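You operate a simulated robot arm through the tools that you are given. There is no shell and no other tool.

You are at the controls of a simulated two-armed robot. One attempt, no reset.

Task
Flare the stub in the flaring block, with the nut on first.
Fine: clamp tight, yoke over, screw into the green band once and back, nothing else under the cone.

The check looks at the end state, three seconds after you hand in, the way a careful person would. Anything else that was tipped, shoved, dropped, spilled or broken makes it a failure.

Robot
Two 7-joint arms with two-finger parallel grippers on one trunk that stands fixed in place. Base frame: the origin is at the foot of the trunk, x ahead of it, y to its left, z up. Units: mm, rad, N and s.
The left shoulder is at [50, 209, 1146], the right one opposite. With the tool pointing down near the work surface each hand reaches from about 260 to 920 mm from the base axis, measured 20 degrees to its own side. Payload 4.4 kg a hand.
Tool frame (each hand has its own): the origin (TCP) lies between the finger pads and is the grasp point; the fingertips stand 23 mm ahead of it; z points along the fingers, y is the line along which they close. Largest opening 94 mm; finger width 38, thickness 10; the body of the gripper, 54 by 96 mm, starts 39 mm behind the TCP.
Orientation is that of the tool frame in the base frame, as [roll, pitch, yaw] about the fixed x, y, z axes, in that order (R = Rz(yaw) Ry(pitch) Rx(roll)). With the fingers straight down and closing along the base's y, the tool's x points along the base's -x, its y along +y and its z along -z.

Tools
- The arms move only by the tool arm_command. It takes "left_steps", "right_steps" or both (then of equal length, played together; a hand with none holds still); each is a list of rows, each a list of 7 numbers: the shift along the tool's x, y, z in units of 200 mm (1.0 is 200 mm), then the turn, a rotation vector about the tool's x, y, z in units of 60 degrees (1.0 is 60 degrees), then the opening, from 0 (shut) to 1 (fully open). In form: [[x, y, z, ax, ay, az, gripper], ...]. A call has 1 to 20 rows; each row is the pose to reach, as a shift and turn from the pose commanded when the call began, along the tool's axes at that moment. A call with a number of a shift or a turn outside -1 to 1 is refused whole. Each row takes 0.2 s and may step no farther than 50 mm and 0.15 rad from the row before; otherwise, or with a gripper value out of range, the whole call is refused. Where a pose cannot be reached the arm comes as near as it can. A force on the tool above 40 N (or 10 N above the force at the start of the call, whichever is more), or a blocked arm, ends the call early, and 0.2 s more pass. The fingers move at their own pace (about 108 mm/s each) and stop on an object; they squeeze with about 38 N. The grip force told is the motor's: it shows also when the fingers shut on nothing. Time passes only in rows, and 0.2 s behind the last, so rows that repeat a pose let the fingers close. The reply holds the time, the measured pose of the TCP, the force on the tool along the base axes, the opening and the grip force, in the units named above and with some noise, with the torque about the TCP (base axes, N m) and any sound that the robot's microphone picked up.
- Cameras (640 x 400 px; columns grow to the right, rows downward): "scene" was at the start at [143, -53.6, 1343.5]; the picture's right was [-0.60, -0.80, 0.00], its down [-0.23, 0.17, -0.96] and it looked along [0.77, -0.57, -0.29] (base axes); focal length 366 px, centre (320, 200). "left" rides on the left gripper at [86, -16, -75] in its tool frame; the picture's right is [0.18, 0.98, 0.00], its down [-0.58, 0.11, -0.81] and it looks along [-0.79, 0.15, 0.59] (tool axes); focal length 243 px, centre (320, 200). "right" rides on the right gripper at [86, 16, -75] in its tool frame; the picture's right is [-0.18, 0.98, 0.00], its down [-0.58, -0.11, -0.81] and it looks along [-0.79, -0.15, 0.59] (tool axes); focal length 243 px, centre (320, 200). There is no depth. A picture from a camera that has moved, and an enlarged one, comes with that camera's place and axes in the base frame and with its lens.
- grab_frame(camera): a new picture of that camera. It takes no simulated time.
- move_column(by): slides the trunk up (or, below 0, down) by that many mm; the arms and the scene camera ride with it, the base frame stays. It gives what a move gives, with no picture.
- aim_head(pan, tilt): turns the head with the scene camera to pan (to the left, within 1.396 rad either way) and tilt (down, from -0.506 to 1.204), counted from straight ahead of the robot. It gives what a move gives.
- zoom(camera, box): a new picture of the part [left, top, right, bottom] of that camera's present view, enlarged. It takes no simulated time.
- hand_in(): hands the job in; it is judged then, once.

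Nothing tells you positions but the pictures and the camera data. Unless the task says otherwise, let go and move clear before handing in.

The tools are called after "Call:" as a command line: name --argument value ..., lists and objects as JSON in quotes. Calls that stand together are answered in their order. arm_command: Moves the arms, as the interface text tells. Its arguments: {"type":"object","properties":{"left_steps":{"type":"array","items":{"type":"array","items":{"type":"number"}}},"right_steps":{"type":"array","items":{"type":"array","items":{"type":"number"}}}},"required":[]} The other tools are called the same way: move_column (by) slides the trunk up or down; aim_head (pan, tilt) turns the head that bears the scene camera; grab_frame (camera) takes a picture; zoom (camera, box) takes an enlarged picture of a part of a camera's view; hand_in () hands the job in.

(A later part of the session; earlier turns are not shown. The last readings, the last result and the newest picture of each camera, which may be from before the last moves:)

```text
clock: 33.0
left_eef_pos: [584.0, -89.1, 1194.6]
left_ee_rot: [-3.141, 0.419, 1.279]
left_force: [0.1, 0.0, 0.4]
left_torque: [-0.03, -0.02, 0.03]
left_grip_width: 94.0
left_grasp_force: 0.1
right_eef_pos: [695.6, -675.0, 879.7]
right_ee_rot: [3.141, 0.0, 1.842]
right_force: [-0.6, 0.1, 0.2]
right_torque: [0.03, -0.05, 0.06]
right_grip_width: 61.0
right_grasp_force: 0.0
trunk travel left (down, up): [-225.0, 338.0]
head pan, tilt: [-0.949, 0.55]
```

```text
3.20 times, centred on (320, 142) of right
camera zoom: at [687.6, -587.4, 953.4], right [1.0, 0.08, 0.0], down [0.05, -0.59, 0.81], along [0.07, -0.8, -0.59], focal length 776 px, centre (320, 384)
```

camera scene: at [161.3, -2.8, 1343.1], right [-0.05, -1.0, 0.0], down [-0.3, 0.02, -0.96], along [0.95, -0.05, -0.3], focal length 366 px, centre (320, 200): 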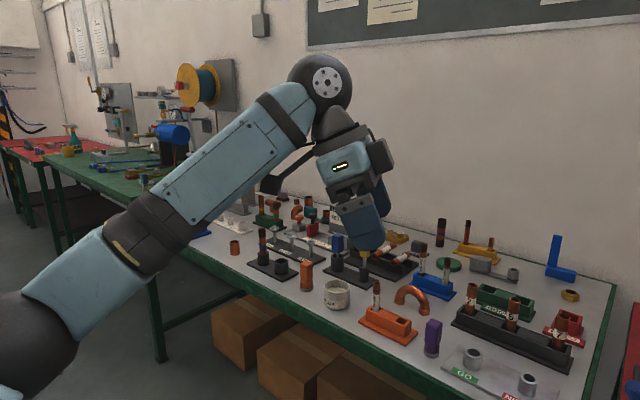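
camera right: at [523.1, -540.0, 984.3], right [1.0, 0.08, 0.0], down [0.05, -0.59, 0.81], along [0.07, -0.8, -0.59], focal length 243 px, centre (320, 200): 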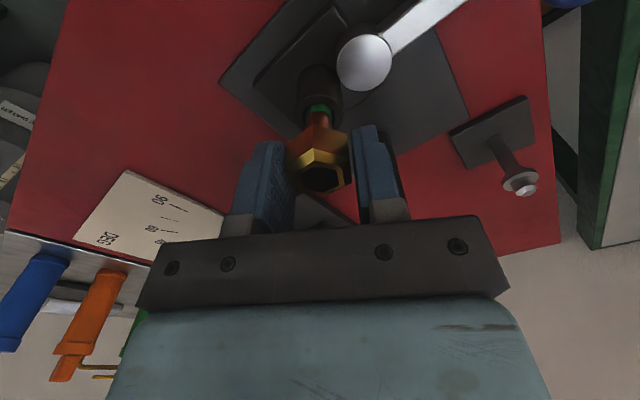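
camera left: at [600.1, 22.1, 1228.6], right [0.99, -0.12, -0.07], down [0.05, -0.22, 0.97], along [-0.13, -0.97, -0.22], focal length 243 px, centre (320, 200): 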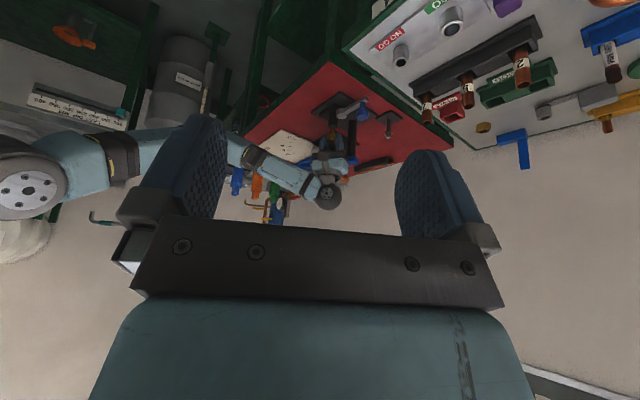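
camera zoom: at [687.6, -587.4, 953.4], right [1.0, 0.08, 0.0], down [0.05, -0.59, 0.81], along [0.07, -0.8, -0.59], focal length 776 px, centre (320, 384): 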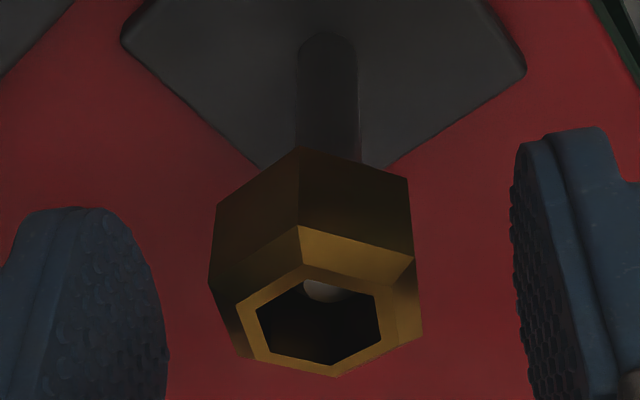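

The nut sits level on its stand again. Now I'll tilt the hand −25° about the closing axis around the TCP (body leaning toward the open +y side), 3 mm lower.

Call:
arm_command --right_steps '[[0, 0, 0.005, 0, -0.104, 0, 0.65], [0, 0, 0.01, 0, -0.208, 0, 0.65], [0, 0, 0.015, 0, -0.312, 0, 0.65], [0, 0, 0.015, 0, -0.4167, 0, 0.65], [0, 0, 0.015, 0, -0.4167, 0, 0.65]]'

Call:
grab_frame --camera "right"

Call:
zoom --camera "scene" --box '[240, 140, 310, 210]'

Call:
zoom --camera "left" --box '[340, 90, 420, 170]'

```text
clock: 34.2
left_eef_pos: [582.6, -89.7, 1193.2]
left_ee_rot: [-3.141, 0.418, 1.28]
left_force: [0.2, -0.4, -0.5]
left_torque: [0.03, 0.0, -0.03]
left_grip_width: 94.2
left_grasp_force: 0.1
right_eef_pos: [695.7, -675.8, 875.5]
right_ee_rot: [3.141, 0.438, 1.842]
right_force: [-0.9, -0.9, -0.4]
right_torque: [0.03, 0.02, -0.03]
right_grip_width: 60.8
right_grasp_force: 0.1
trunk travel left (down, up): [-225.0, 338.0]
head pan, tilt: [-0.949, 0.55]
```

```text
taken
camera right: at [681.6, -564.7, 907.4], right [0.99, 0.1, 0.08], down [-0.06, -0.21, 0.98], along [0.12, -0.97, -0.2], focal length 243 px, centre (320, 200)
```

right: 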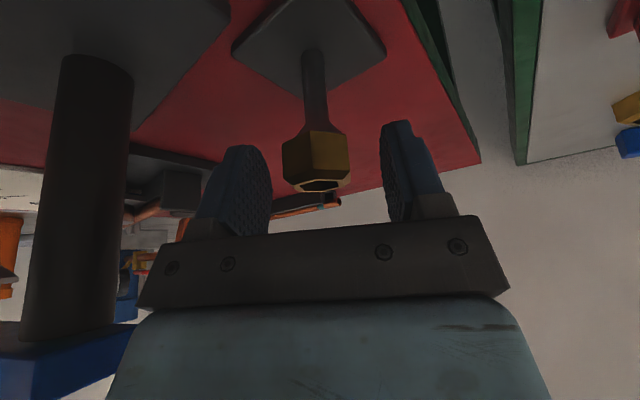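

```text
5.71 times, centred on (275, 175) of scene
camera zoom: at [120.3, -70.9, 1320.2], right [-0.81, -0.58, 0.0], down [-0.3, 0.42, -0.85], along [0.5, -0.69, -0.52], focal length 2092 px, centre (577, 343)
```

zoom: 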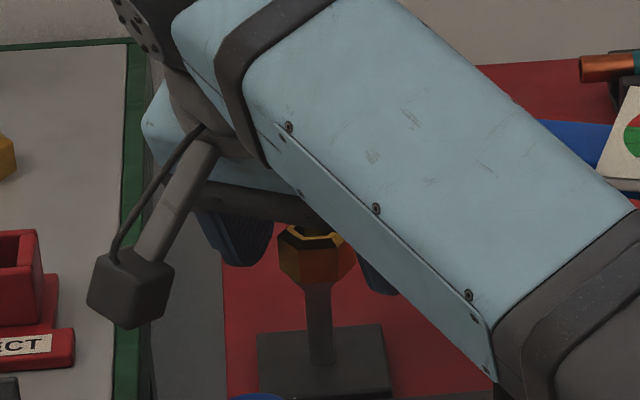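

```text
5.00 times, centred on (380, 130) of left
camera zoom: at [600.5, 20.9, 1228.1], right [0.99, -0.12, -0.08], down [0.05, -0.23, 0.97], along [-0.13, -0.97, -0.22], focal length 1213 px, centre (20, 550)
```

zoom: 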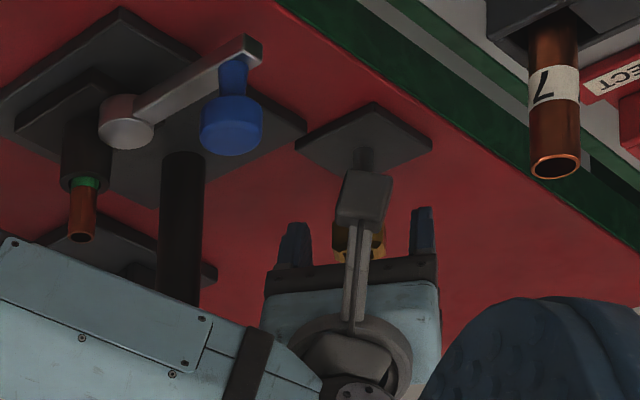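

The tilt clears well, and the nut is centred between the pads. Closing on it.

Call:
arm_command --right_steps '[[0, 0, 0, 0, 0, 0, 0.45], [0, 0, 0, 0, 0, 0, 0.36], [0, 0, 0, 0, 0, 0, 0.28], [0, 0, 0, 0, 0, 0, 0.2], [0, 0, 0, 0, 0, 0, 0.1], [0, 0, 0, 0, 0, 0, 0.1]]'

Call:
zoom --camera "right" --box '[230, 70, 420, 215]'

```text
clock: 35.6
left_eef_pos: [583.5, -89.5, 1195.1]
left_ee_rot: [3.141, 0.418, 1.28]
left_force: [-0.4, -0.6, -0.2]
left_torque: [-0.01, 0.0, -0.02]
left_grip_width: 93.9
left_grasp_force: 0.1
right_eef_pos: [695.6, -675.3, 876.0]
right_ee_rot: [3.141, 0.437, 1.841]
right_force: [0.2, 0.2, 0.5]
right_torque: [-0.01, -0.01, 0.0]
right_grip_width: 32.9
right_grasp_force: 37.8
trunk travel left (down, up): [-225.0, 338.0]
head pan, tilt: [-0.949, 0.55]
```

```text
2.76 times, centred on (325, 142) of right
camera zoom: at [681.6, -564.9, 907.5], right [0.99, 0.1, 0.08], down [-0.06, -0.21, 0.98], along [0.12, -0.97, -0.2], focal length 669 px, centre (306, 359)
```

zoom: 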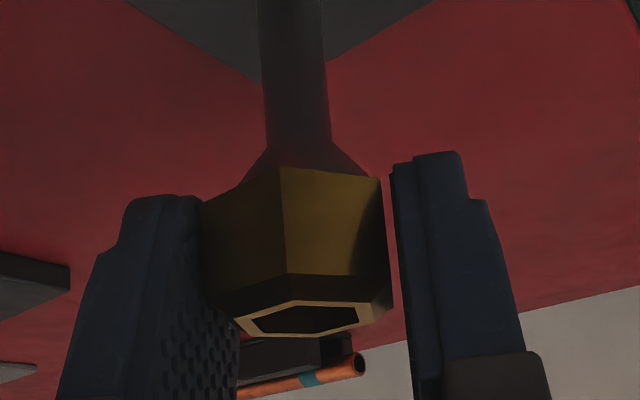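

Gripped with the hand tilted. Lifting and carrying it around the yoke end to above the stub.

Call:
arm_command --right_steps '[[-0.02, 0, -0.045, 0, 0, 0, 0.1], [-0.07, 0, -0.15, 0, 0, 0, 0.1], [-0.135, 0, -0.29, 0, 0, 0, 0.1], [0.0288, -0.044, -0.366, 0, 0, 0, 0.1], [0.1925, -0.087, -0.443, 0, 0, 0, 0.1], [0.21, -0.25, -0.452, 0, 0, 0, 0.1], [0.229, -0.41, -0.46, 0, 0, 0, 0.1], [0.247, -0.573, -0.468, 0, 0, 0, 0.1], [0.2645, -0.735, -0.4765, 0, 0, 0, 0.1], [0.2645, -0.735, -0.4765, 0, 0, 0, 0.1]]'

Call:
grab_frame --camera "right"

Call:
zoom --camera "scene" --box '[280, 150, 350, 230]'

Call:
zoom --camera "left" --box '[290, 90, 380, 180]'

```text
clock: 37.8
left_eef_pos: [583.8, -88.7, 1194.7]
left_ee_rot: [-3.139, 0.417, 1.28]
left_force: [0.4, 0.1, -0.1]
left_torque: [0.0, -0.02, 0.02]
left_grip_width: 94.0
left_grasp_force: 0.1
right_eef_pos: [529.2, -629.6, 940.4]
right_ee_rot: [-3.14, 0.434, 1.843]
right_force: [1.2, -0.7, -0.9]
right_torque: [0.02, 0.01, -0.01]
right_grip_width: 33.3
right_grasp_force: 37.9
trunk travel left (down, up): [-225.0, 338.0]
head pan, tilt: [-0.949, 0.55]
```

```text
taken
camera right: at [515.2, -520.0, 971.7], right [0.99, 0.1, 0.08], down [-0.05, -0.21, 0.98], along [0.12, -0.97, -0.2], focal length 243 px, centre (320, 200)
```

right: 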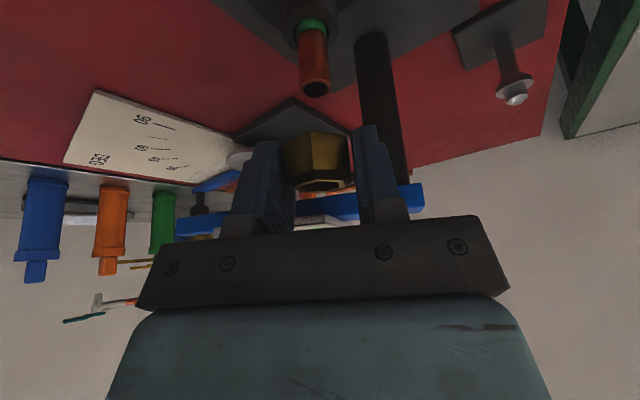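

```text
5.00 times, centred on (315, 190) of scene
camera zoom: at [120.9, -70.9, 1320.1], right [-0.81, -0.58, 0.0], down [-0.3, 0.42, -0.85], along [0.5, -0.69, -0.52], focal length 1831 px, centre (345, 250)
```

zoom: 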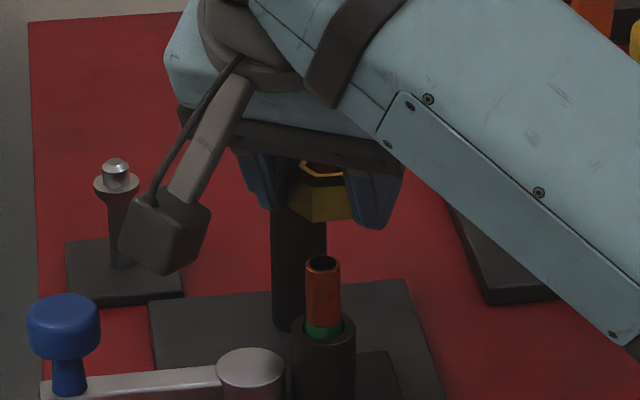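

```text
4.44 times, centred on (335, 135) of left
camera zoom: at [601.1, 20.8, 1227.7], right [0.99, -0.12, -0.08], down [0.05, -0.23, 0.97], along [-0.13, -0.97, -0.22], focal length 1078 px, centre (253, 489)
```

zoom: 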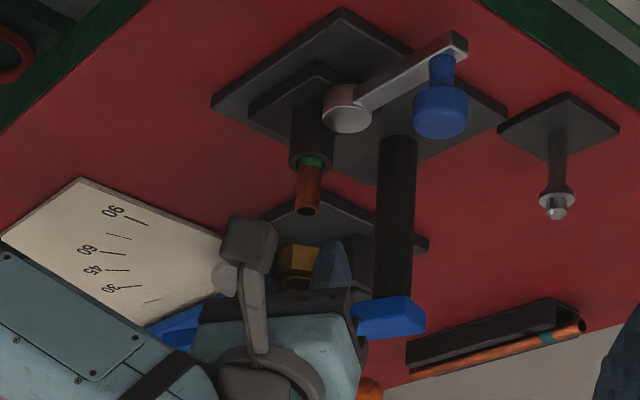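

Call:
zoom --camera "right" --box '[270, 10, 370, 200]'

Call:
zoom --camera "scene" --box '[300, 175, 330, 215]'

```text
2.11 times, centred on (320, 105) of right
camera zoom: at [515.2, -520.0, 971.7], right [0.99, 0.1, 0.08], down [-0.05, -0.21, 0.98], along [0.12, -0.97, -0.2], focal length 511 px, centre (320, 400)
```

zoom: 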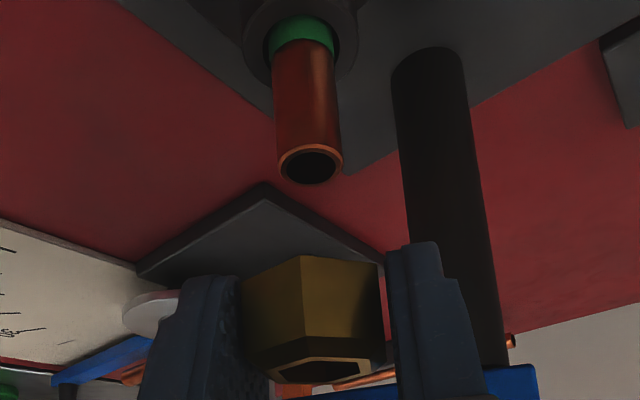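

```text
10.00 times, centred on (315, 195) of scene
camera zoom: at [120.9, -70.9, 1320.1], right [-0.81, -0.58, 0.0], down [-0.3, 0.42, -0.85], along [0.5, -0.69, -0.52], focal length 3662 px, centre (370, 250)
```

zoom: 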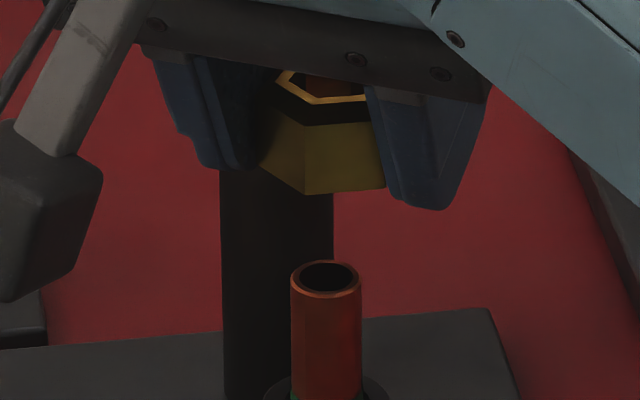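

Measured offset: the nut is about 2 mm too far in −y. I'll correct and lower to just above the tube mouth, then recheck.

Call:
arm_command --right_steps '[[0.022, 0.0015, 0.041, 0, 0, 0, 0.1], [0.044, 0.003, 0.082, 0, 0, 0, 0.1], [0.0665, 0.0044, 0.1235, 0, 0, 0, 0.1], [0.0665, 0.0044, 0.1235, 0, 0, 0, 0.1]]'

Call:
zoom --camera "right" --box '[280, 70, 360, 200]'

Call:
zoom --camera "scene" --box '[303, 180, 327, 212]'

```text
clock: 38.8
left_eef_pos: [583.8, -89.7, 1195.0]
left_ee_rot: [3.14, 0.417, 1.278]
left_force: [-0.2, 1.1, 0.1]
left_torque: [-0.04, 0.03, 0.02]
left_grip_width: 94.0
left_grasp_force: 0.1
right_eef_pos: [530.4, -628.9, 911.6]
right_ee_rot: [-3.141, 0.438, 1.84]
right_force: [-0.4, -0.3, -0.3]
right_torque: [0.01, 0.02, 0.0]
right_grip_width: 33.2
right_grasp_force: 38.1
trunk travel left (down, up): [-225.0, 338.0]
head pan, tilt: [-0.949, 0.55]
```

```text
3.08 times, centred on (320, 135) of right
camera zoom: at [515.4, -517.8, 943.2], right [0.99, 0.1, 0.08], down [-0.06, -0.21, 0.98], along [0.12, -0.97, -0.2], focal length 746 px, centre (320, 400)
```

zoom: 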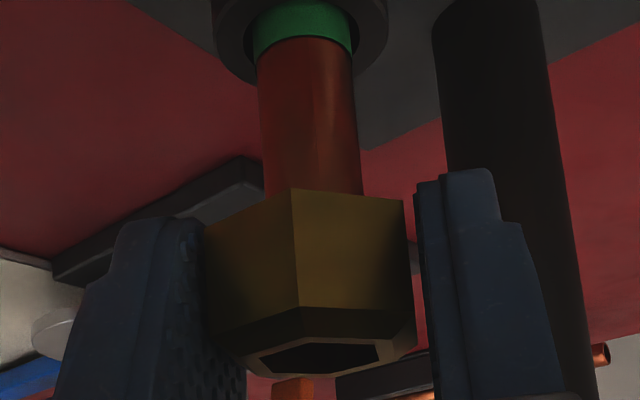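

```text
12.50 times, centred on (315, 196) of scene
camera zoom: at [120.2, -70.9, 1320.2], right [-0.81, -0.58, 0.0], down [-0.3, 0.42, -0.85], along [0.5, -0.69, -0.52], focal length 4577 px, centre (382, 250)
```

zoom: 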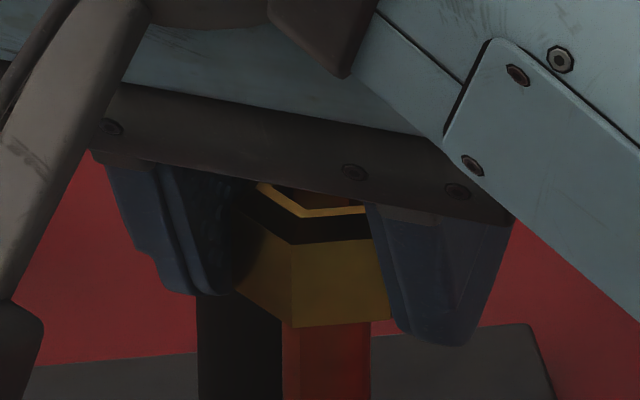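

Aligned within about 0.3 mm in both views. Lowering 6 mm gently onto the tube.

Call:
arm_command --right_steps '[[0.003, 0.001, 0.007, 0, 0, 0, 0.1], [0.006, 0.001, 0.014, 0, 0, 0, 0.1], [0.009, 0.001, 0.021, 0, 0, 0, 0.1], [0.012, 0.001, 0.0275, 0, 0, 0, 0.1], [0.012, 0.001, 0.0275, 0, 0, 0, 0.1]]'

Call:
zoom --camera "right" --box '[280, 70, 360, 200]'

Call:
zoom --camera "scene" --box '[303, 180, 327, 212]'

```text
clock: 40.0
left_eef_pos: [584.0, -90.1, 1193.9]
left_ee_rot: [-3.141, 0.419, 1.279]
left_force: [-0.3, 0.0, 0.6]
left_torque: [0.03, -0.01, -0.02]
left_grip_width: 94.0
left_grasp_force: 0.1
right_eef_pos: [530.7, -628.4, 905.8]
right_ee_rot: [3.141, 0.435, 1.842]
right_force: [-1.0, 0.4, -0.9]
right_torque: [-0.04, 0.02, -0.02]
right_grip_width: 33.0
right_grasp_force: 38.3
trunk travel left (down, up): [-225.0, 338.0]
head pan, tilt: [-0.949, 0.55]
```

```text
3.08 times, centred on (320, 135) of right
camera zoom: at [517.3, -517.9, 936.9], right [0.99, 0.1, 0.08], down [-0.06, -0.21, 0.98], along [0.12, -0.97, -0.2], focal length 746 px, centre (320, 400)
```

zoom: 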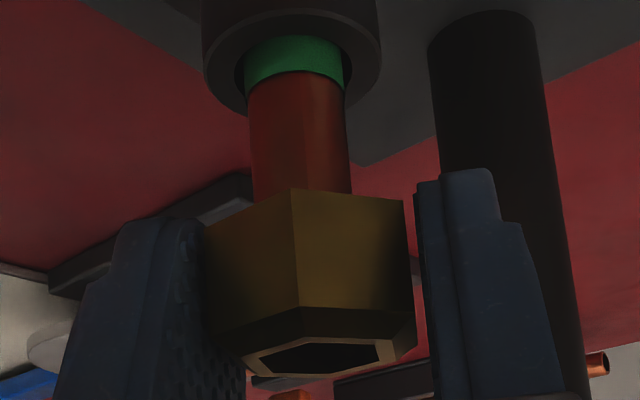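

```text
12.50 times, centred on (315, 196) of scene
camera zoom: at [120.3, -71.0, 1320.2], right [-0.81, -0.58, 0.0], down [-0.3, 0.42, -0.85], along [0.5, -0.69, -0.52], focal length 4577 px, centre (382, 250)
```

zoom: 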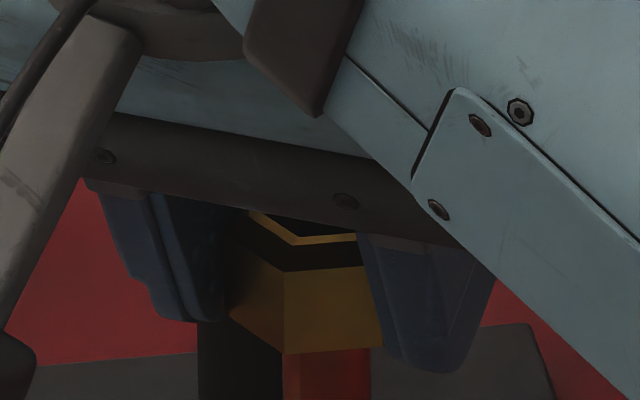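

No contact yet, but the hand drifted +1.7 mm in x while descending. Correcting laterally at this height.

Call:
arm_command --right_steps '[[0.0014, -0.004, -0.0006, 0, 0, 0, 0.1], [0.0027, -0.008, -0.0013, 0, 0, 0, 0.1], [0.0027, -0.008, -0.0013, 0, 0, 0, 0.1]]'

Call:
zoom --camera "right" --box '[280, 70, 360, 200]'

Call:
zoom --camera "scene" --box '[303, 180, 327, 212]'

```text
clock: 40.8
left_eef_pos: [583.7, -89.2, 1193.7]
left_ee_rot: [3.141, 0.418, 1.28]
left_force: [-0.4, -0.3, 1.0]
left_torque: [0.02, -0.02, -0.04]
left_grip_width: 94.0
left_grasp_force: 0.0
right_eef_pos: [529.7, -628.4, 905.9]
right_ee_rot: [3.14, 0.435, 1.841]
right_force: [0.7, -0.3, 0.6]
right_torque: [0.02, 0.02, 0.02]
right_grip_width: 33.1
right_grasp_force: 37.6
trunk travel left (down, up): [-225.0, 338.0]
head pan, tilt: [-0.949, 0.55]
```

```text
3.08 times, centred on (320, 135) of right
camera zoom: at [515.1, -517.7, 936.8], right [0.99, 0.1, 0.08], down [-0.05, -0.21, 0.98], along [0.12, -0.97, -0.2], focal length 746 px, centre (320, 400)
```

zoom: 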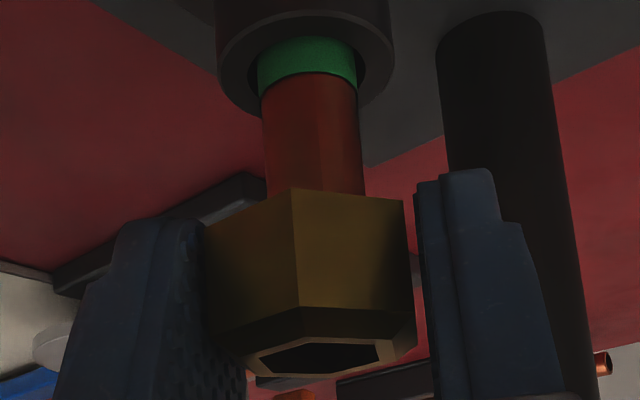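

```text
12.50 times, centred on (315, 196) of scene
camera zoom: at [120.3, -71.0, 1320.2], right [-0.81, -0.58, 0.0], down [-0.3, 0.42, -0.85], along [0.5, -0.69, -0.52], focal length 4577 px, centre (382, 250)
```

zoom: 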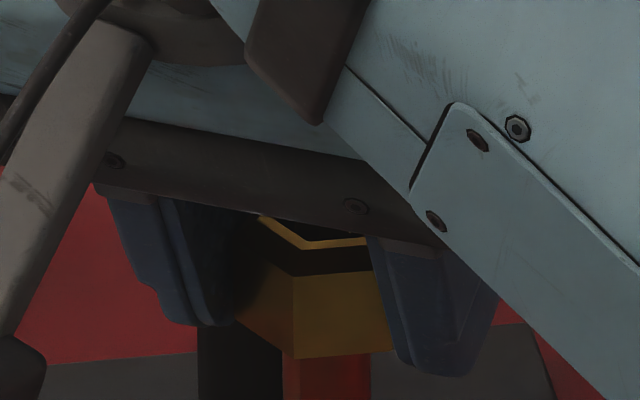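

Slightly past centre (−0.5 mm in x), which should offset the +x drift on descent. Lowering 3 mm.

Call:
arm_command --right_steps '[[0.0032, 0, 0.0068, 0, 0, 0, 0.1], [0.0063, 0, 0.0136, 0, 0, 0, 0.1], [0.0063, 0, 0.0136, 0, 0, 0, 0.1]]'

Call:
zoom --camera "right" --box '[280, 70, 360, 200]'

Call:
zoom --camera "scene" --box '[303, 180, 327, 212]'

```text
clock: 41.6
left_eef_pos: [584.3, -90.2, 1194.4]
left_ee_rot: [3.141, 0.417, 1.279]
left_force: [1.1, 0.0, 0.6]
left_torque: [0.02, 0.01, 0.01]
left_grip_width: 94.0
left_grasp_force: 0.1
right_eef_pos: [529.3, -629.6, 903.4]
right_ee_rot: [3.141, 0.436, 1.843]
right_force: [0.0, 0.1, 0.2]
right_torque: [0.01, 0.0, -0.02]
right_grip_width: 33.2
right_grasp_force: 37.8
trunk travel left (down, up): [-225.0, 338.0]
head pan, tilt: [-0.949, 0.55]
```

```text
3.08 times, centred on (320, 135) of right
camera zoom: at [514.6, -517.7, 933.8], right [0.99, 0.1, 0.08], down [-0.06, -0.21, 0.98], along [0.12, -0.97, -0.2], focal length 746 px, centre (320, 400)
```

zoom: 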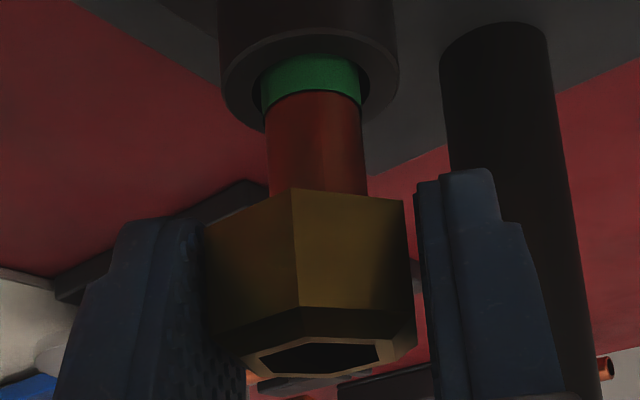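

```text
12.50 times, centred on (315, 196) of scene
camera zoom: at [120.3, -71.0, 1320.2], right [-0.81, -0.58, 0.0], down [-0.3, 0.42, -0.85], along [0.5, -0.69, -0.52], focal length 4577 px, centre (382, 250)
```

zoom: 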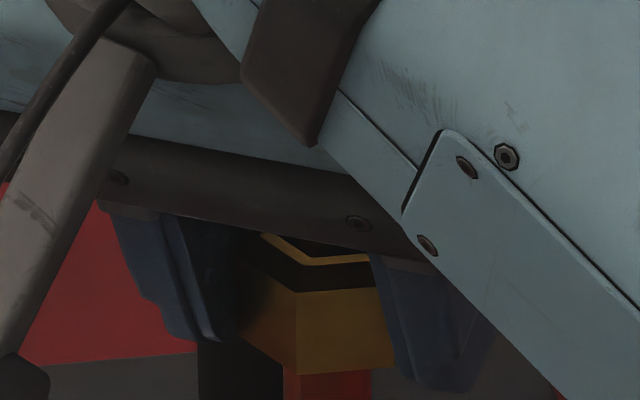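

No force at 903 mm although the nut's bottom should already be ~5 mm below the tube mouth, so it appears engaged. Adding +0.6 mm in x and lowering 5 mm more.

Call:
arm_command --right_steps '[[-0.0007, 0.0029, 0.0003, 0, 0, 0, 0.1], [0.003, 0.0029, 0.008, 0, 0, 0, 0.1], [0.0065, 0.0029, 0.0155, 0, 0, 0, 0.1], [0.0098, 0.0029, 0.023, 0, 0, 0, 0.1], [0.0098, 0.0029, 0.023, 0, 0, 0, 0.1]]'

Call:
zoom --camera "right" --box '[280, 70, 360, 200]'

Call:
zoom --camera "scene" --box '[303, 180, 327, 212]'

```text
clock: 42.8
left_eef_pos: [583.9, -89.2, 1196.0]
left_ee_rot: [-3.141, 0.418, 1.28]
left_force: [-0.5, 0.2, -0.5]
left_torque: [-0.03, -0.02, -0.03]
left_grip_width: 94.1
left_grasp_force: 0.1
right_eef_pos: [528.9, -628.1, 896.8]
right_ee_rot: [-3.14, 0.435, 1.84]
right_force: [0.0, 0.4, -1.0]
right_torque: [0.0, -0.03, -0.03]
right_grip_width: 33.2
right_grasp_force: 38.6
trunk travel left (down, up): [-225.0, 338.0]
head pan, tilt: [-0.949, 0.55]
```

```text
3.08 times, centred on (320, 135) of right
camera zoom: at [515.7, -517.6, 929.1], right [0.99, 0.1, 0.08], down [-0.06, -0.21, 0.98], along [0.12, -0.97, -0.2], focal length 746 px, centre (320, 400)
```

zoom: 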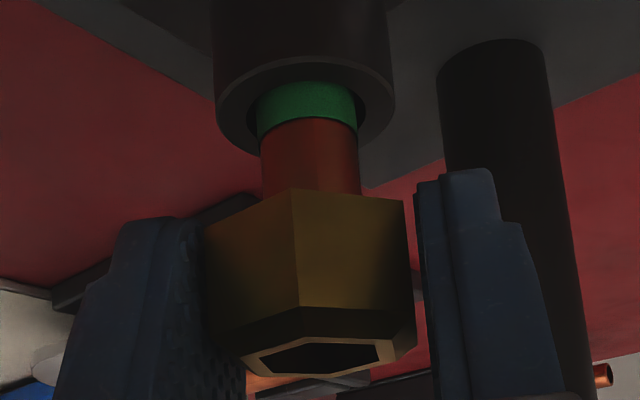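

```text
12.50 times, centred on (315, 196) of scene
camera zoom: at [120.3, -71.0, 1320.2], right [-0.81, -0.58, 0.0], down [-0.3, 0.42, -0.85], along [0.5, -0.69, -0.52], focal length 4577 px, centre (382, 250)
```

zoom: 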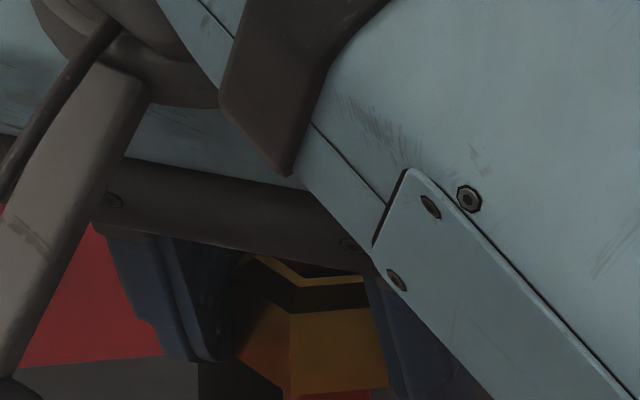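

The nut is now about 10 mm down the tube with zero force. Continuing down in steps.

Call:
arm_command --right_steps '[[0.0063, 0, 0.0136, 0, 0, 0, 0.1], [0.0127, 0, 0.0272, 0, 0, 0, 0.1], [0.019, 0, 0.0408, 0, 0, 0, 0.1], [0.0254, 0, 0.0544, 0, 0, 0, 0.1], [0.0254, 0, 0.0544, 0, 0, 0, 0.1]]'

Call:
zoom --camera "right" --box '[280, 70, 360, 200]'

Call:
grab_frame --camera "scene"

```text
clock: 44.0
left_eef_pos: [583.8, -87.5, 1193.5]
left_ee_rot: [-3.141, 0.419, 1.28]
left_force: [0.1, -0.8, -0.5]
left_torque: [-0.02, 0.01, 0.02]
left_grip_width: 94.1
left_grasp_force: 0.1
right_eef_pos: [529.4, -628.5, 885.2]
right_ee_rot: [3.141, 0.437, 1.842]
right_force: [0.9, -0.1, -0.5]
right_torque: [-0.01, 0.04, 0.01]
right_grip_width: 33.2
right_grasp_force: 38.1
trunk travel left (down, up): [-225.0, 338.0]
head pan, tilt: [-0.949, 0.55]
```

```text
3.08 times, centred on (320, 135) of right
camera zoom: at [515.5, -518.0, 916.5], right [0.99, 0.1, 0.08], down [-0.06, -0.21, 0.98], along [0.12, -0.97, -0.2], focal length 746 px, centre (320, 400)
```

zoom: 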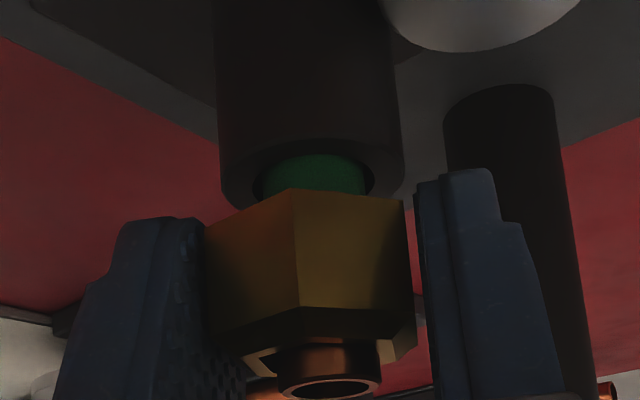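

```text
taken
camera scene: at [120.3, -71.0, 1320.2], right [-0.81, -0.58, 0.0], down [-0.3, 0.42, -0.85], along [0.5, -0.69, -0.52], focal length 366 px, centre (320, 200)
```

scene: 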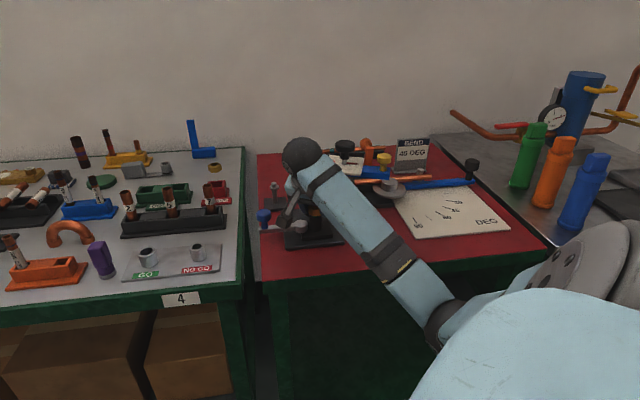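

The tube end now shows through the top of the nut. Lowering another 9 mm toward the collar.

Call:
arm_command --right_steps '[[0.005, 0, 0.0102, 0, 0, 0, 0.1], [0.0095, 0, 0.0204, 0, 0, 0, 0.1], [0.0143, 0, 0.0306, 0, 0, 0, 0.1], [0.019, 0, 0.0408, 0, 0, 0, 0.1], [0.019, 0, 0.0408, 0, 0, 0, 0.1]]'

Call:
zoom --camera "right" --box '[270, 70, 370, 220]'

Call:
zoom --camera "left" --box '[290, 90, 380, 180]'

```text
clock: 45.2
left_eef_pos: [582.4, -86.1, 1195.5]
left_ee_rot: [3.141, 0.423, 1.28]
left_force: [-0.2, 0.6, 0.2]
left_torque: [0.01, -0.01, -0.01]
left_grip_width: 94.0
left_grasp_force: 0.1
right_eef_pos: [529.4, -627.2, 883.0]
right_ee_rot: [3.137, 0.444, 1.837]
right_force: [14.3, -1.3, 34.4]
right_torque: [-0.02, -0.9, 0.05]
right_grip_width: 33.5
right_grasp_force: 38.1
trunk travel left (down, up): [-225.0, 338.0]
head pan, tilt: [-0.949, 0.55]
```

```text
2.67 times, centred on (320, 145) of right
camera zoom: at [515.2, -516.5, 912.7], right [0.99, 0.1, 0.08], down [-0.06, -0.2, 0.98], along [0.12, -0.97, -0.19], focal length 647 px, centre (320, 347)
```

zoom: 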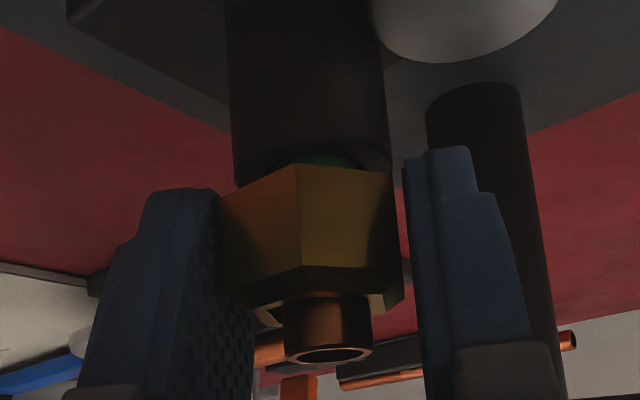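

```text
4.44 times, centred on (335, 135) of left
camera zoom: at [598.9, 24.1, 1229.5], right [0.99, -0.12, -0.07], down [0.04, -0.22, 0.97], along [-0.13, -0.97, -0.21], focal length 1078 px, centre (253, 489)
```

zoom: 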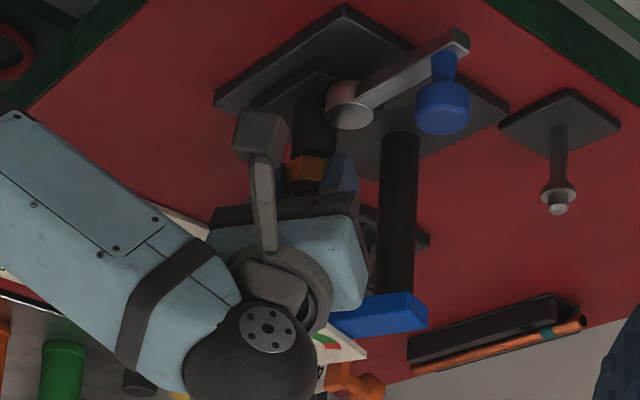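

The hand touched down (34 N, at the +x fingertip – likely on the collar rim) with the nut just above the collar. I'll raise 2 mm to unload, then open and let the nut drop those few mm.

Call:
arm_command --right_steps '[[-0.019, 0, -0.0408, 0, 0, 0, 0.1], [-0.019, 0, -0.0408, 0, 0, 0, 0.1]]'

Call:
zoom --camera "right" --box '[270, 70, 370, 220]'

```text
clock: 45.8
left_eef_pos: [583.1, -90.0, 1194.5]
left_ee_rot: [-3.141, 0.419, 1.28]
left_force: [0.6, 0.6, 0.6]
left_torque: [0.03, 0.03, 0.01]
left_grip_width: 94.0
left_grasp_force: 0.0
right_eef_pos: [529.7, -628.6, 884.1]
right_ee_rot: [-3.138, 0.433, 1.842]
right_force: [0.5, -0.3, -0.3]
right_torque: [-0.01, 0.03, -0.03]
right_grip_width: 32.8
right_grasp_force: 38.4
trunk travel left (down, up): [-225.0, 338.0]
head pan, tilt: [-0.949, 0.55]
```

```text
2.67 times, centred on (320, 145) of right
camera zoom: at [515.3, -517.9, 915.1], right [0.99, 0.1, 0.07], down [-0.05, -0.21, 0.98], along [0.11, -0.97, -0.2], focal length 647 px, centre (320, 347)
```

zoom: 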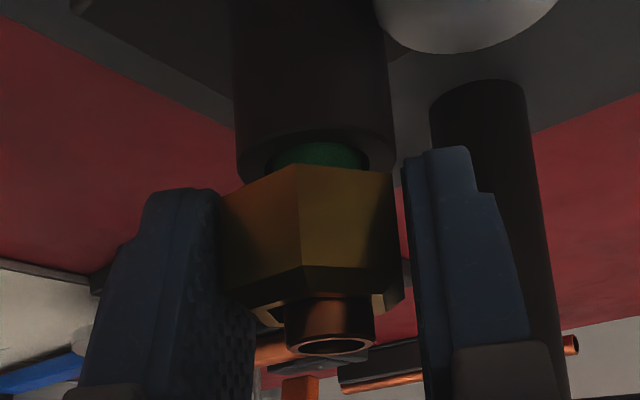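

Unloaded. Opening the fingers so the nut drops onto the collar.

Call:
arm_command --right_steps '[[0, 0, 0, 0, 0, 0, 0.4], [0, 0, 0, 0, 0, 0, 0.55], [0, 0, 0, 0, 0, 0, 0.6], [0, 0, 0, 0, 0, 0, 0.6]]'

Call:
zoom --camera "right" --box '[250, 50, 390, 220]'

Call:
zoom --camera "left" --box '[300, 95, 370, 165]'

```text
clock: 46.8
left_eef_pos: [584.2, -88.8, 1194.2]
left_ee_rot: [-3.14, 0.418, 1.279]
left_force: [-0.6, -0.6, 0.1]
left_torque: [0.0, 0.02, 0.0]
left_grip_width: 94.2
left_grasp_force: 0.1
right_eef_pos: [530.2, -628.5, 885.7]
right_ee_rot: [3.14, 0.435, 1.84]
right_force: [-1.4, -0.3, 0.6]
right_torque: [-0.02, 0.01, -0.03]
right_grip_width: 56.3
right_grasp_force: 0.0
trunk travel left (down, up): [-225.0, 338.0]
head pan, tilt: [-0.949, 0.55]
```

```text
2.35 times, centred on (320, 135) of right
camera zoom: at [515.7, -517.9, 916.8], right [0.99, 0.1, 0.08], down [-0.06, -0.21, 0.98], along [0.12, -0.97, -0.2], focal length 571 px, centre (320, 353)
```

zoom: 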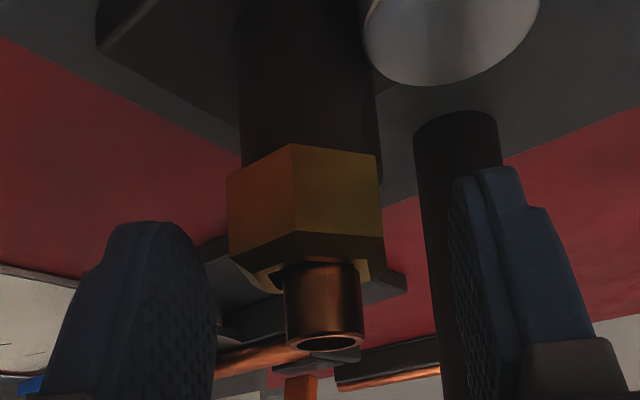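

```text
5.71 times, centred on (335, 130) of left
camera zoom: at [600.6, 20.8, 1228.1], right [0.99, -0.12, -0.08], down [0.05, -0.23, 0.97], along [-0.13, -0.97, -0.22], focal length 1386 px, centre (234, 600)
```

zoom: 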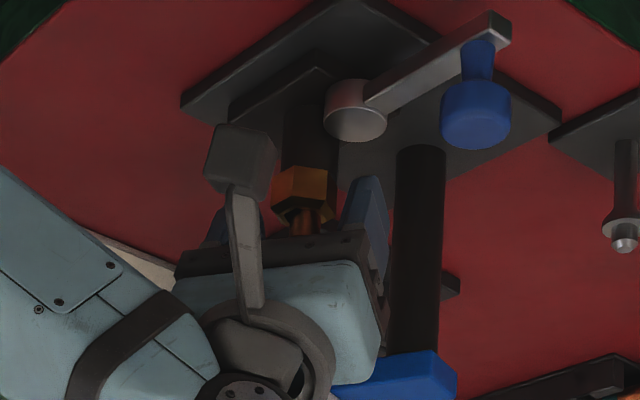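

The nut dropped flat onto the collar with the tube standing ~15 mm proud. Now raising the open hand straight up off it and levelling it.

Call:
arm_command --right_steps '[[-0.02, 0, -0.045, 0, 0, 0, 0.6], [-0.06, 0, -0.13, 0, 0, 0, 0.6], [-0.12, 0, -0.257, 0, 0, 0, 0.6], [-0.2, 0, -0.43, 0, 0, 0, 0.6], [-0.2, 0, -0.43, 0, 0.13, 0, 0.6], [-0.2, 0, -0.43, 0, 0.27, 0, 0.6], [-0.2, 0, -0.43, 0, 0.4167, 0, 0.6]]'

Call:
zoom --camera "scene" --box '[255, 165, 355, 250]'

Call:
grab_frame --camera "right"

```text
refused: row 7 steps farther than a row can; nothing moved
```

```text
4.71 times, centred on (305, 208) of scene
camera zoom: at [120.3, -71.0, 1320.2], right [-0.81, -0.58, 0.0], down [-0.3, 0.42, -0.85], along [0.5, -0.69, -0.52], focal length 1723 px, centre (391, 165)
```

zoom: 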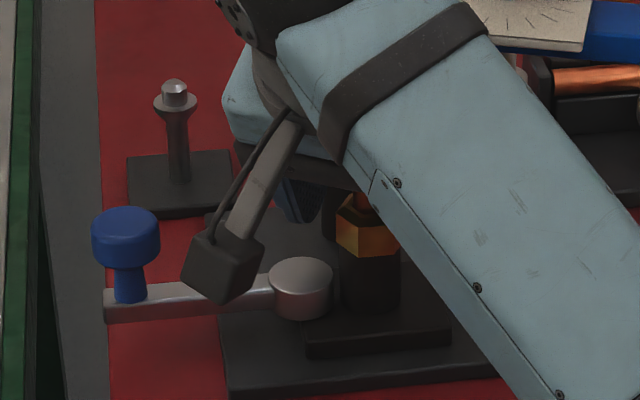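

```text
taken
camera right: at [515.7, -517.9, 916.8], right [0.99, 0.1, 0.08], down [-0.06, -0.21, 0.98], along [0.12, -0.97, -0.2], focal length 243 px, centre (320, 200)
```

right: 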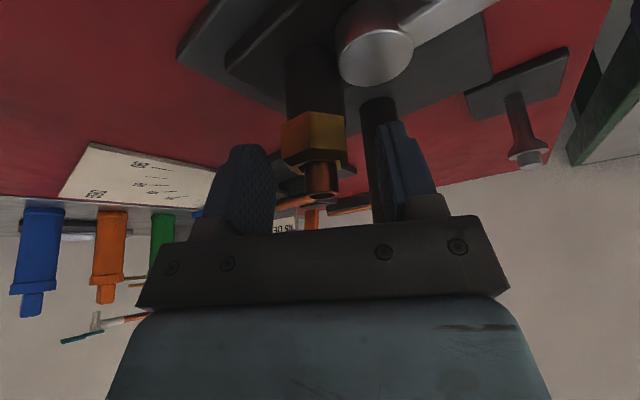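

A rotation step was slightly too big; resending with smaller steps.

Call:
arm_command --right_steps '[[-0.02, 0, -0.045, 0, 0, 0, 0.6], [-0.06, 0, -0.13, 0, 0, 0, 0.6], [-0.12, 0, -0.257, 0, 0, 0, 0.6], [-0.2, 0, -0.43, 0, 0, 0, 0.6], [-0.2, 0, -0.43, 0, 0.104, 0, 0.6], [-0.2, 0, -0.43, 0, 0.208, 0, 0.6], [-0.2, 0, -0.43, 0, 0.312, 0, 0.6], [-0.2, 0, -0.43, 0, 0.4167, 0, 0.6]]'

Call:
zoom --camera "scene" --box '[255, 165, 355, 250]'

Call:
grab_frame --camera "right"

```text
clock: 48.6
left_eef_pos: [583.2, -88.4, 1194.3]
left_ee_rot: [3.141, 0.419, 1.279]
left_force: [-0.9, 0.6, 0.3]
left_torque: [0.02, -0.02, 0.0]
left_grip_width: 94.2
left_grasp_force: 0.0
right_eef_pos: [529.8, -626.5, 980.8]
right_ee_rot: [3.141, -0.002, 1.841]
right_force: [-1.1, 0.1, 0.1]
right_torque: [0.01, -0.01, 0.01]
right_grip_width: 56.5
right_grasp_force: 0.0
trunk travel left (down, up): [-225.0, 338.0]
head pan, tilt: [-0.949, 0.55]
```

```text
4.71 times, centred on (305, 208) of scene
camera zoom: at [120.3, -71.0, 1320.2], right [-0.81, -0.58, 0.0], down [-0.3, 0.42, -0.85], along [0.5, -0.69, -0.52], focal length 1723 px, centre (391, 165)
```

zoom: 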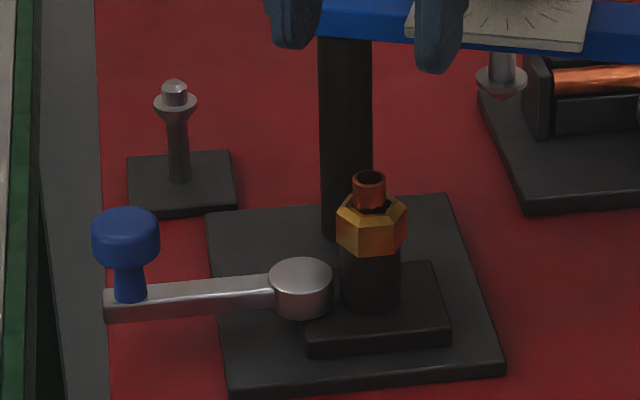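

```text
taken
camera right: at [522.6, -540.1, 1055.9], right [1.0, 0.08, 0.0], down [0.05, -0.59, 0.81], along [0.07, -0.8, -0.59], focal length 243 px, centre (320, 200)
```

right: 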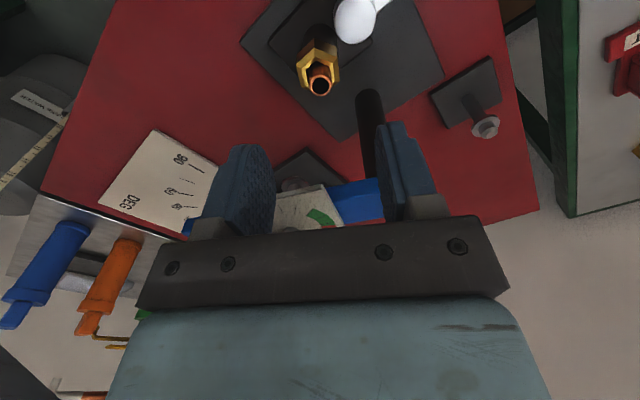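

The nut is on the stub, sitting on the collar, and the tube height is unchanged. Next: the clamp lever. I'll move above the blue knob and rotate so the fingers will close along the lever's swing direction.

Call:
arm_command --right_steps '[[0.035, 0.064, 0.0, 0, 0, 0.125, 0.7], [0.07, 0.128, 0.0, 0, 0, 0.25, 0.7], [0.104, 0.19, 0.02, 0, 0, 0.375, 0.7], [0.139, 0.255, 0.04, 0, 0, 0.5, 0.7], [0.173, 0.32, 0.06, 0, 0, 0.625, 0.7], [0.208, 0.383, 0.08, 0, 0, 0.75, 0.7], [0.242, 0.447, 0.1, 0, 0, 0.875, 0.7], [0.277, 0.51, 0.1, 0, 0, 1.0, 0.7], [0.277, 0.51, 0.1, 0, 0, 1.0, 0.7]]'

Call:
grab_frame --camera "right"

Call:
zoom --camera "scene" --box '[230, 130, 360, 250]'

```text
clock: 50.6
left_eef_pos: [583.5, -88.7, 1195.3]
left_ee_rot: [-3.141, 0.419, 1.282]
left_force: [-0.2, 0.0, -0.2]
left_torque: [-0.01, 0.0, 0.01]
left_grip_width: 94.2
left_grasp_force: 0.1
right_eef_pos: [613.3, -547.0, 960.4]
right_ee_rot: [3.141, 0.001, 0.791]
right_force: [0.1, 0.0, -0.1]
right_torque: [0.03, 0.01, -0.03]
right_grip_width: 65.9
right_grasp_force: 0.1
trunk travel left (down, up): [-225.0, 338.0]
head pan, tilt: [-0.949, 0.55]
```

```text
taken
camera right: at [685.1, -497.0, 1035.0], right [0.57, -0.82, 0.0], down [-0.49, -0.34, 0.81], along [-0.66, -0.46, -0.59], focal length 243 px, centre (320, 200)
```

right: 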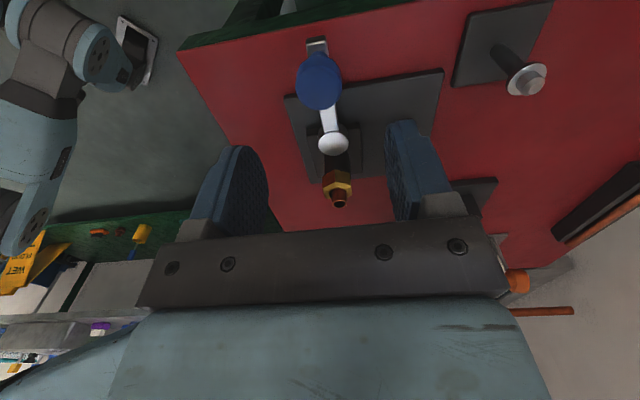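

```text
3.33 times, centred on (295, 190) of scene
camera zoom: at [120.2, -71.1, 1320.2], right [-0.81, -0.58, 0.0], down [-0.3, 0.42, -0.85], along [0.5, -0.69, -0.52], focal length 1220 px, centre (403, 233)
```

zoom: 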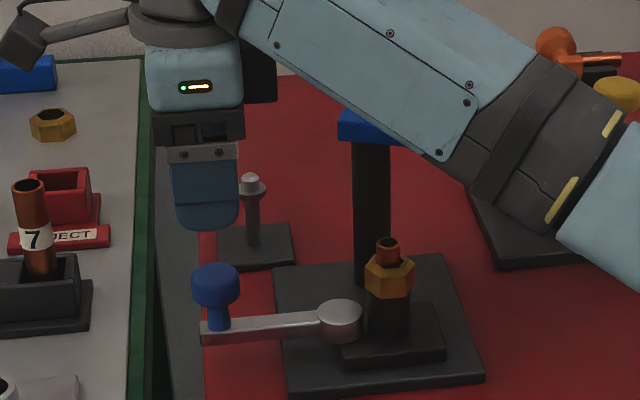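

The hand is directly above the knob (offset <2 mm) with fingers straddling the swing direction. Lowering around it.

Call:
arm_command --right_steps '[[0.005, 0, 0.12, 0, 0, 0, 0.7], [0.009, 0, 0.24, 0, 0, 0, 0.7], [0.009, 0, 0.36, 0, 0, 0, 0.7], [0.009, 0, 0.44, 0, 0, 0, 0.7], [0.009, 0, 0.465, 0, 0, 0, 0.7], [0.009, 0, 0.465, 0, 0, 0, 0.7]]'

Call:
zoom --camera "right" --box '[200, 90, 440, 250]'

Call:
zoom --camera "scene" --box '[230, 130, 360, 250]'

```text
clock: 52.0
left_eef_pos: [584.6, -89.2, 1194.3]
left_ee_rot: [-3.141, 0.419, 1.279]
left_force: [0.4, -0.1, 0.6]
left_torque: [0.0, -0.03, -0.01]
left_grip_width: 93.8
left_grasp_force: 0.0
right_eef_pos: [614.2, -545.8, 868.0]
right_ee_rot: [-3.141, 0.0, 0.794]
right_force: [0.2, 0.3, 0.1]
right_torque: [-0.01, -0.02, -0.03]
right_grip_width: 66.0
right_grasp_force: 0.1
trunk travel left (down, up): [-225.0, 338.0]
head pan, tilt: [-0.949, 0.55]
```

```text
2.50 times, centred on (320, 170) of right
camera zoom: at [686.1, -495.7, 942.2], right [0.57, -0.82, 0.0], down [-0.49, -0.34, 0.81], along [-0.66, -0.46, -0.59], focal length 606 px, centre (320, 275)
```

zoom: 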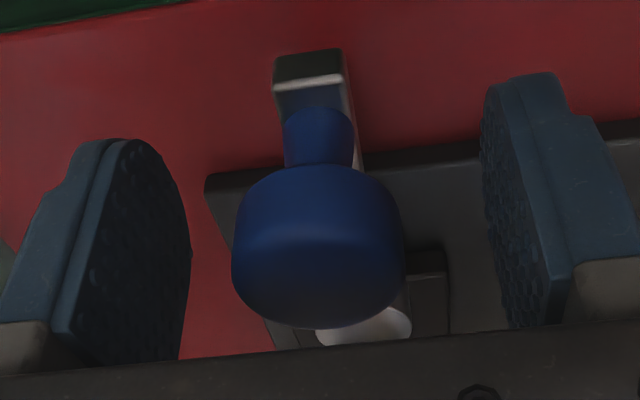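

```text
3.33 times, centred on (295, 190) of scene
camera zoom: at [120.3, -70.9, 1320.2], right [-0.81, -0.58, 0.0], down [-0.3, 0.42, -0.85], along [0.5, -0.69, -0.52], focal length 1220 px, centre (403, 233)
```

zoom: 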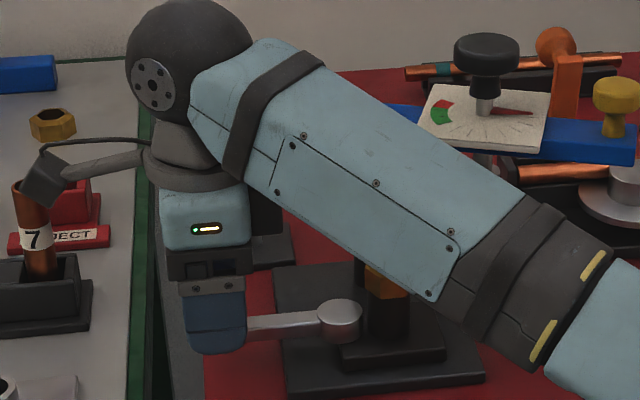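

Fingers straddle the knob well. Closing on it.

Call:
arm_command --right_steps '[[0, 0, 0, 0, 0, 0, 0.5], [0, 0, 0, 0, 0, 0, 0.38], [0, 0, 0, 0, 0, 0, 0.28], [0, 0, 0, 0, 0, 0, 0.2], [0, 0, 0, 0, 0, 0, 0.2]]'

Call:
zoom --camera "right" --box '[200, 90, 440, 250]'

```text
clock: 53.2
left_eef_pos: [582.9, -88.8, 1195.4]
left_ee_rot: [3.141, 0.418, 1.28]
left_force: [-0.3, -0.6, 0.0]
left_torque: [-0.02, 0.01, -0.04]
left_grip_width: 94.1
left_grasp_force: 0.0
right_eef_pos: [614.0, -544.7, 866.5]
right_ee_rot: [3.141, -0.001, 0.794]
right_force: [-7.2, 5.8, -3.5]
right_torque: [0.02, 0.07, -0.05]
right_grip_width: 31.2
right_grasp_force: 45.0
trunk travel left (down, up): [-225.0, 338.0]
head pan, tilt: [-0.949, 0.55]
```

```text
2.50 times, centred on (320, 170) of right
camera zoom: at [685.8, -495.3, 942.3], right [0.57, -0.82, 0.0], down [-0.48, -0.34, 0.81], along [-0.66, -0.46, -0.59], focal length 606 px, centre (320, 275)
```

zoom: 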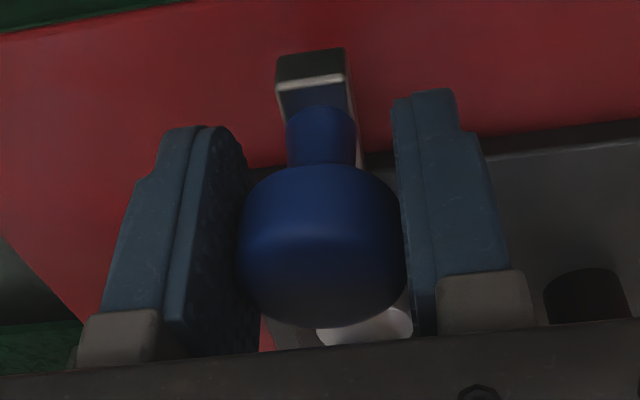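

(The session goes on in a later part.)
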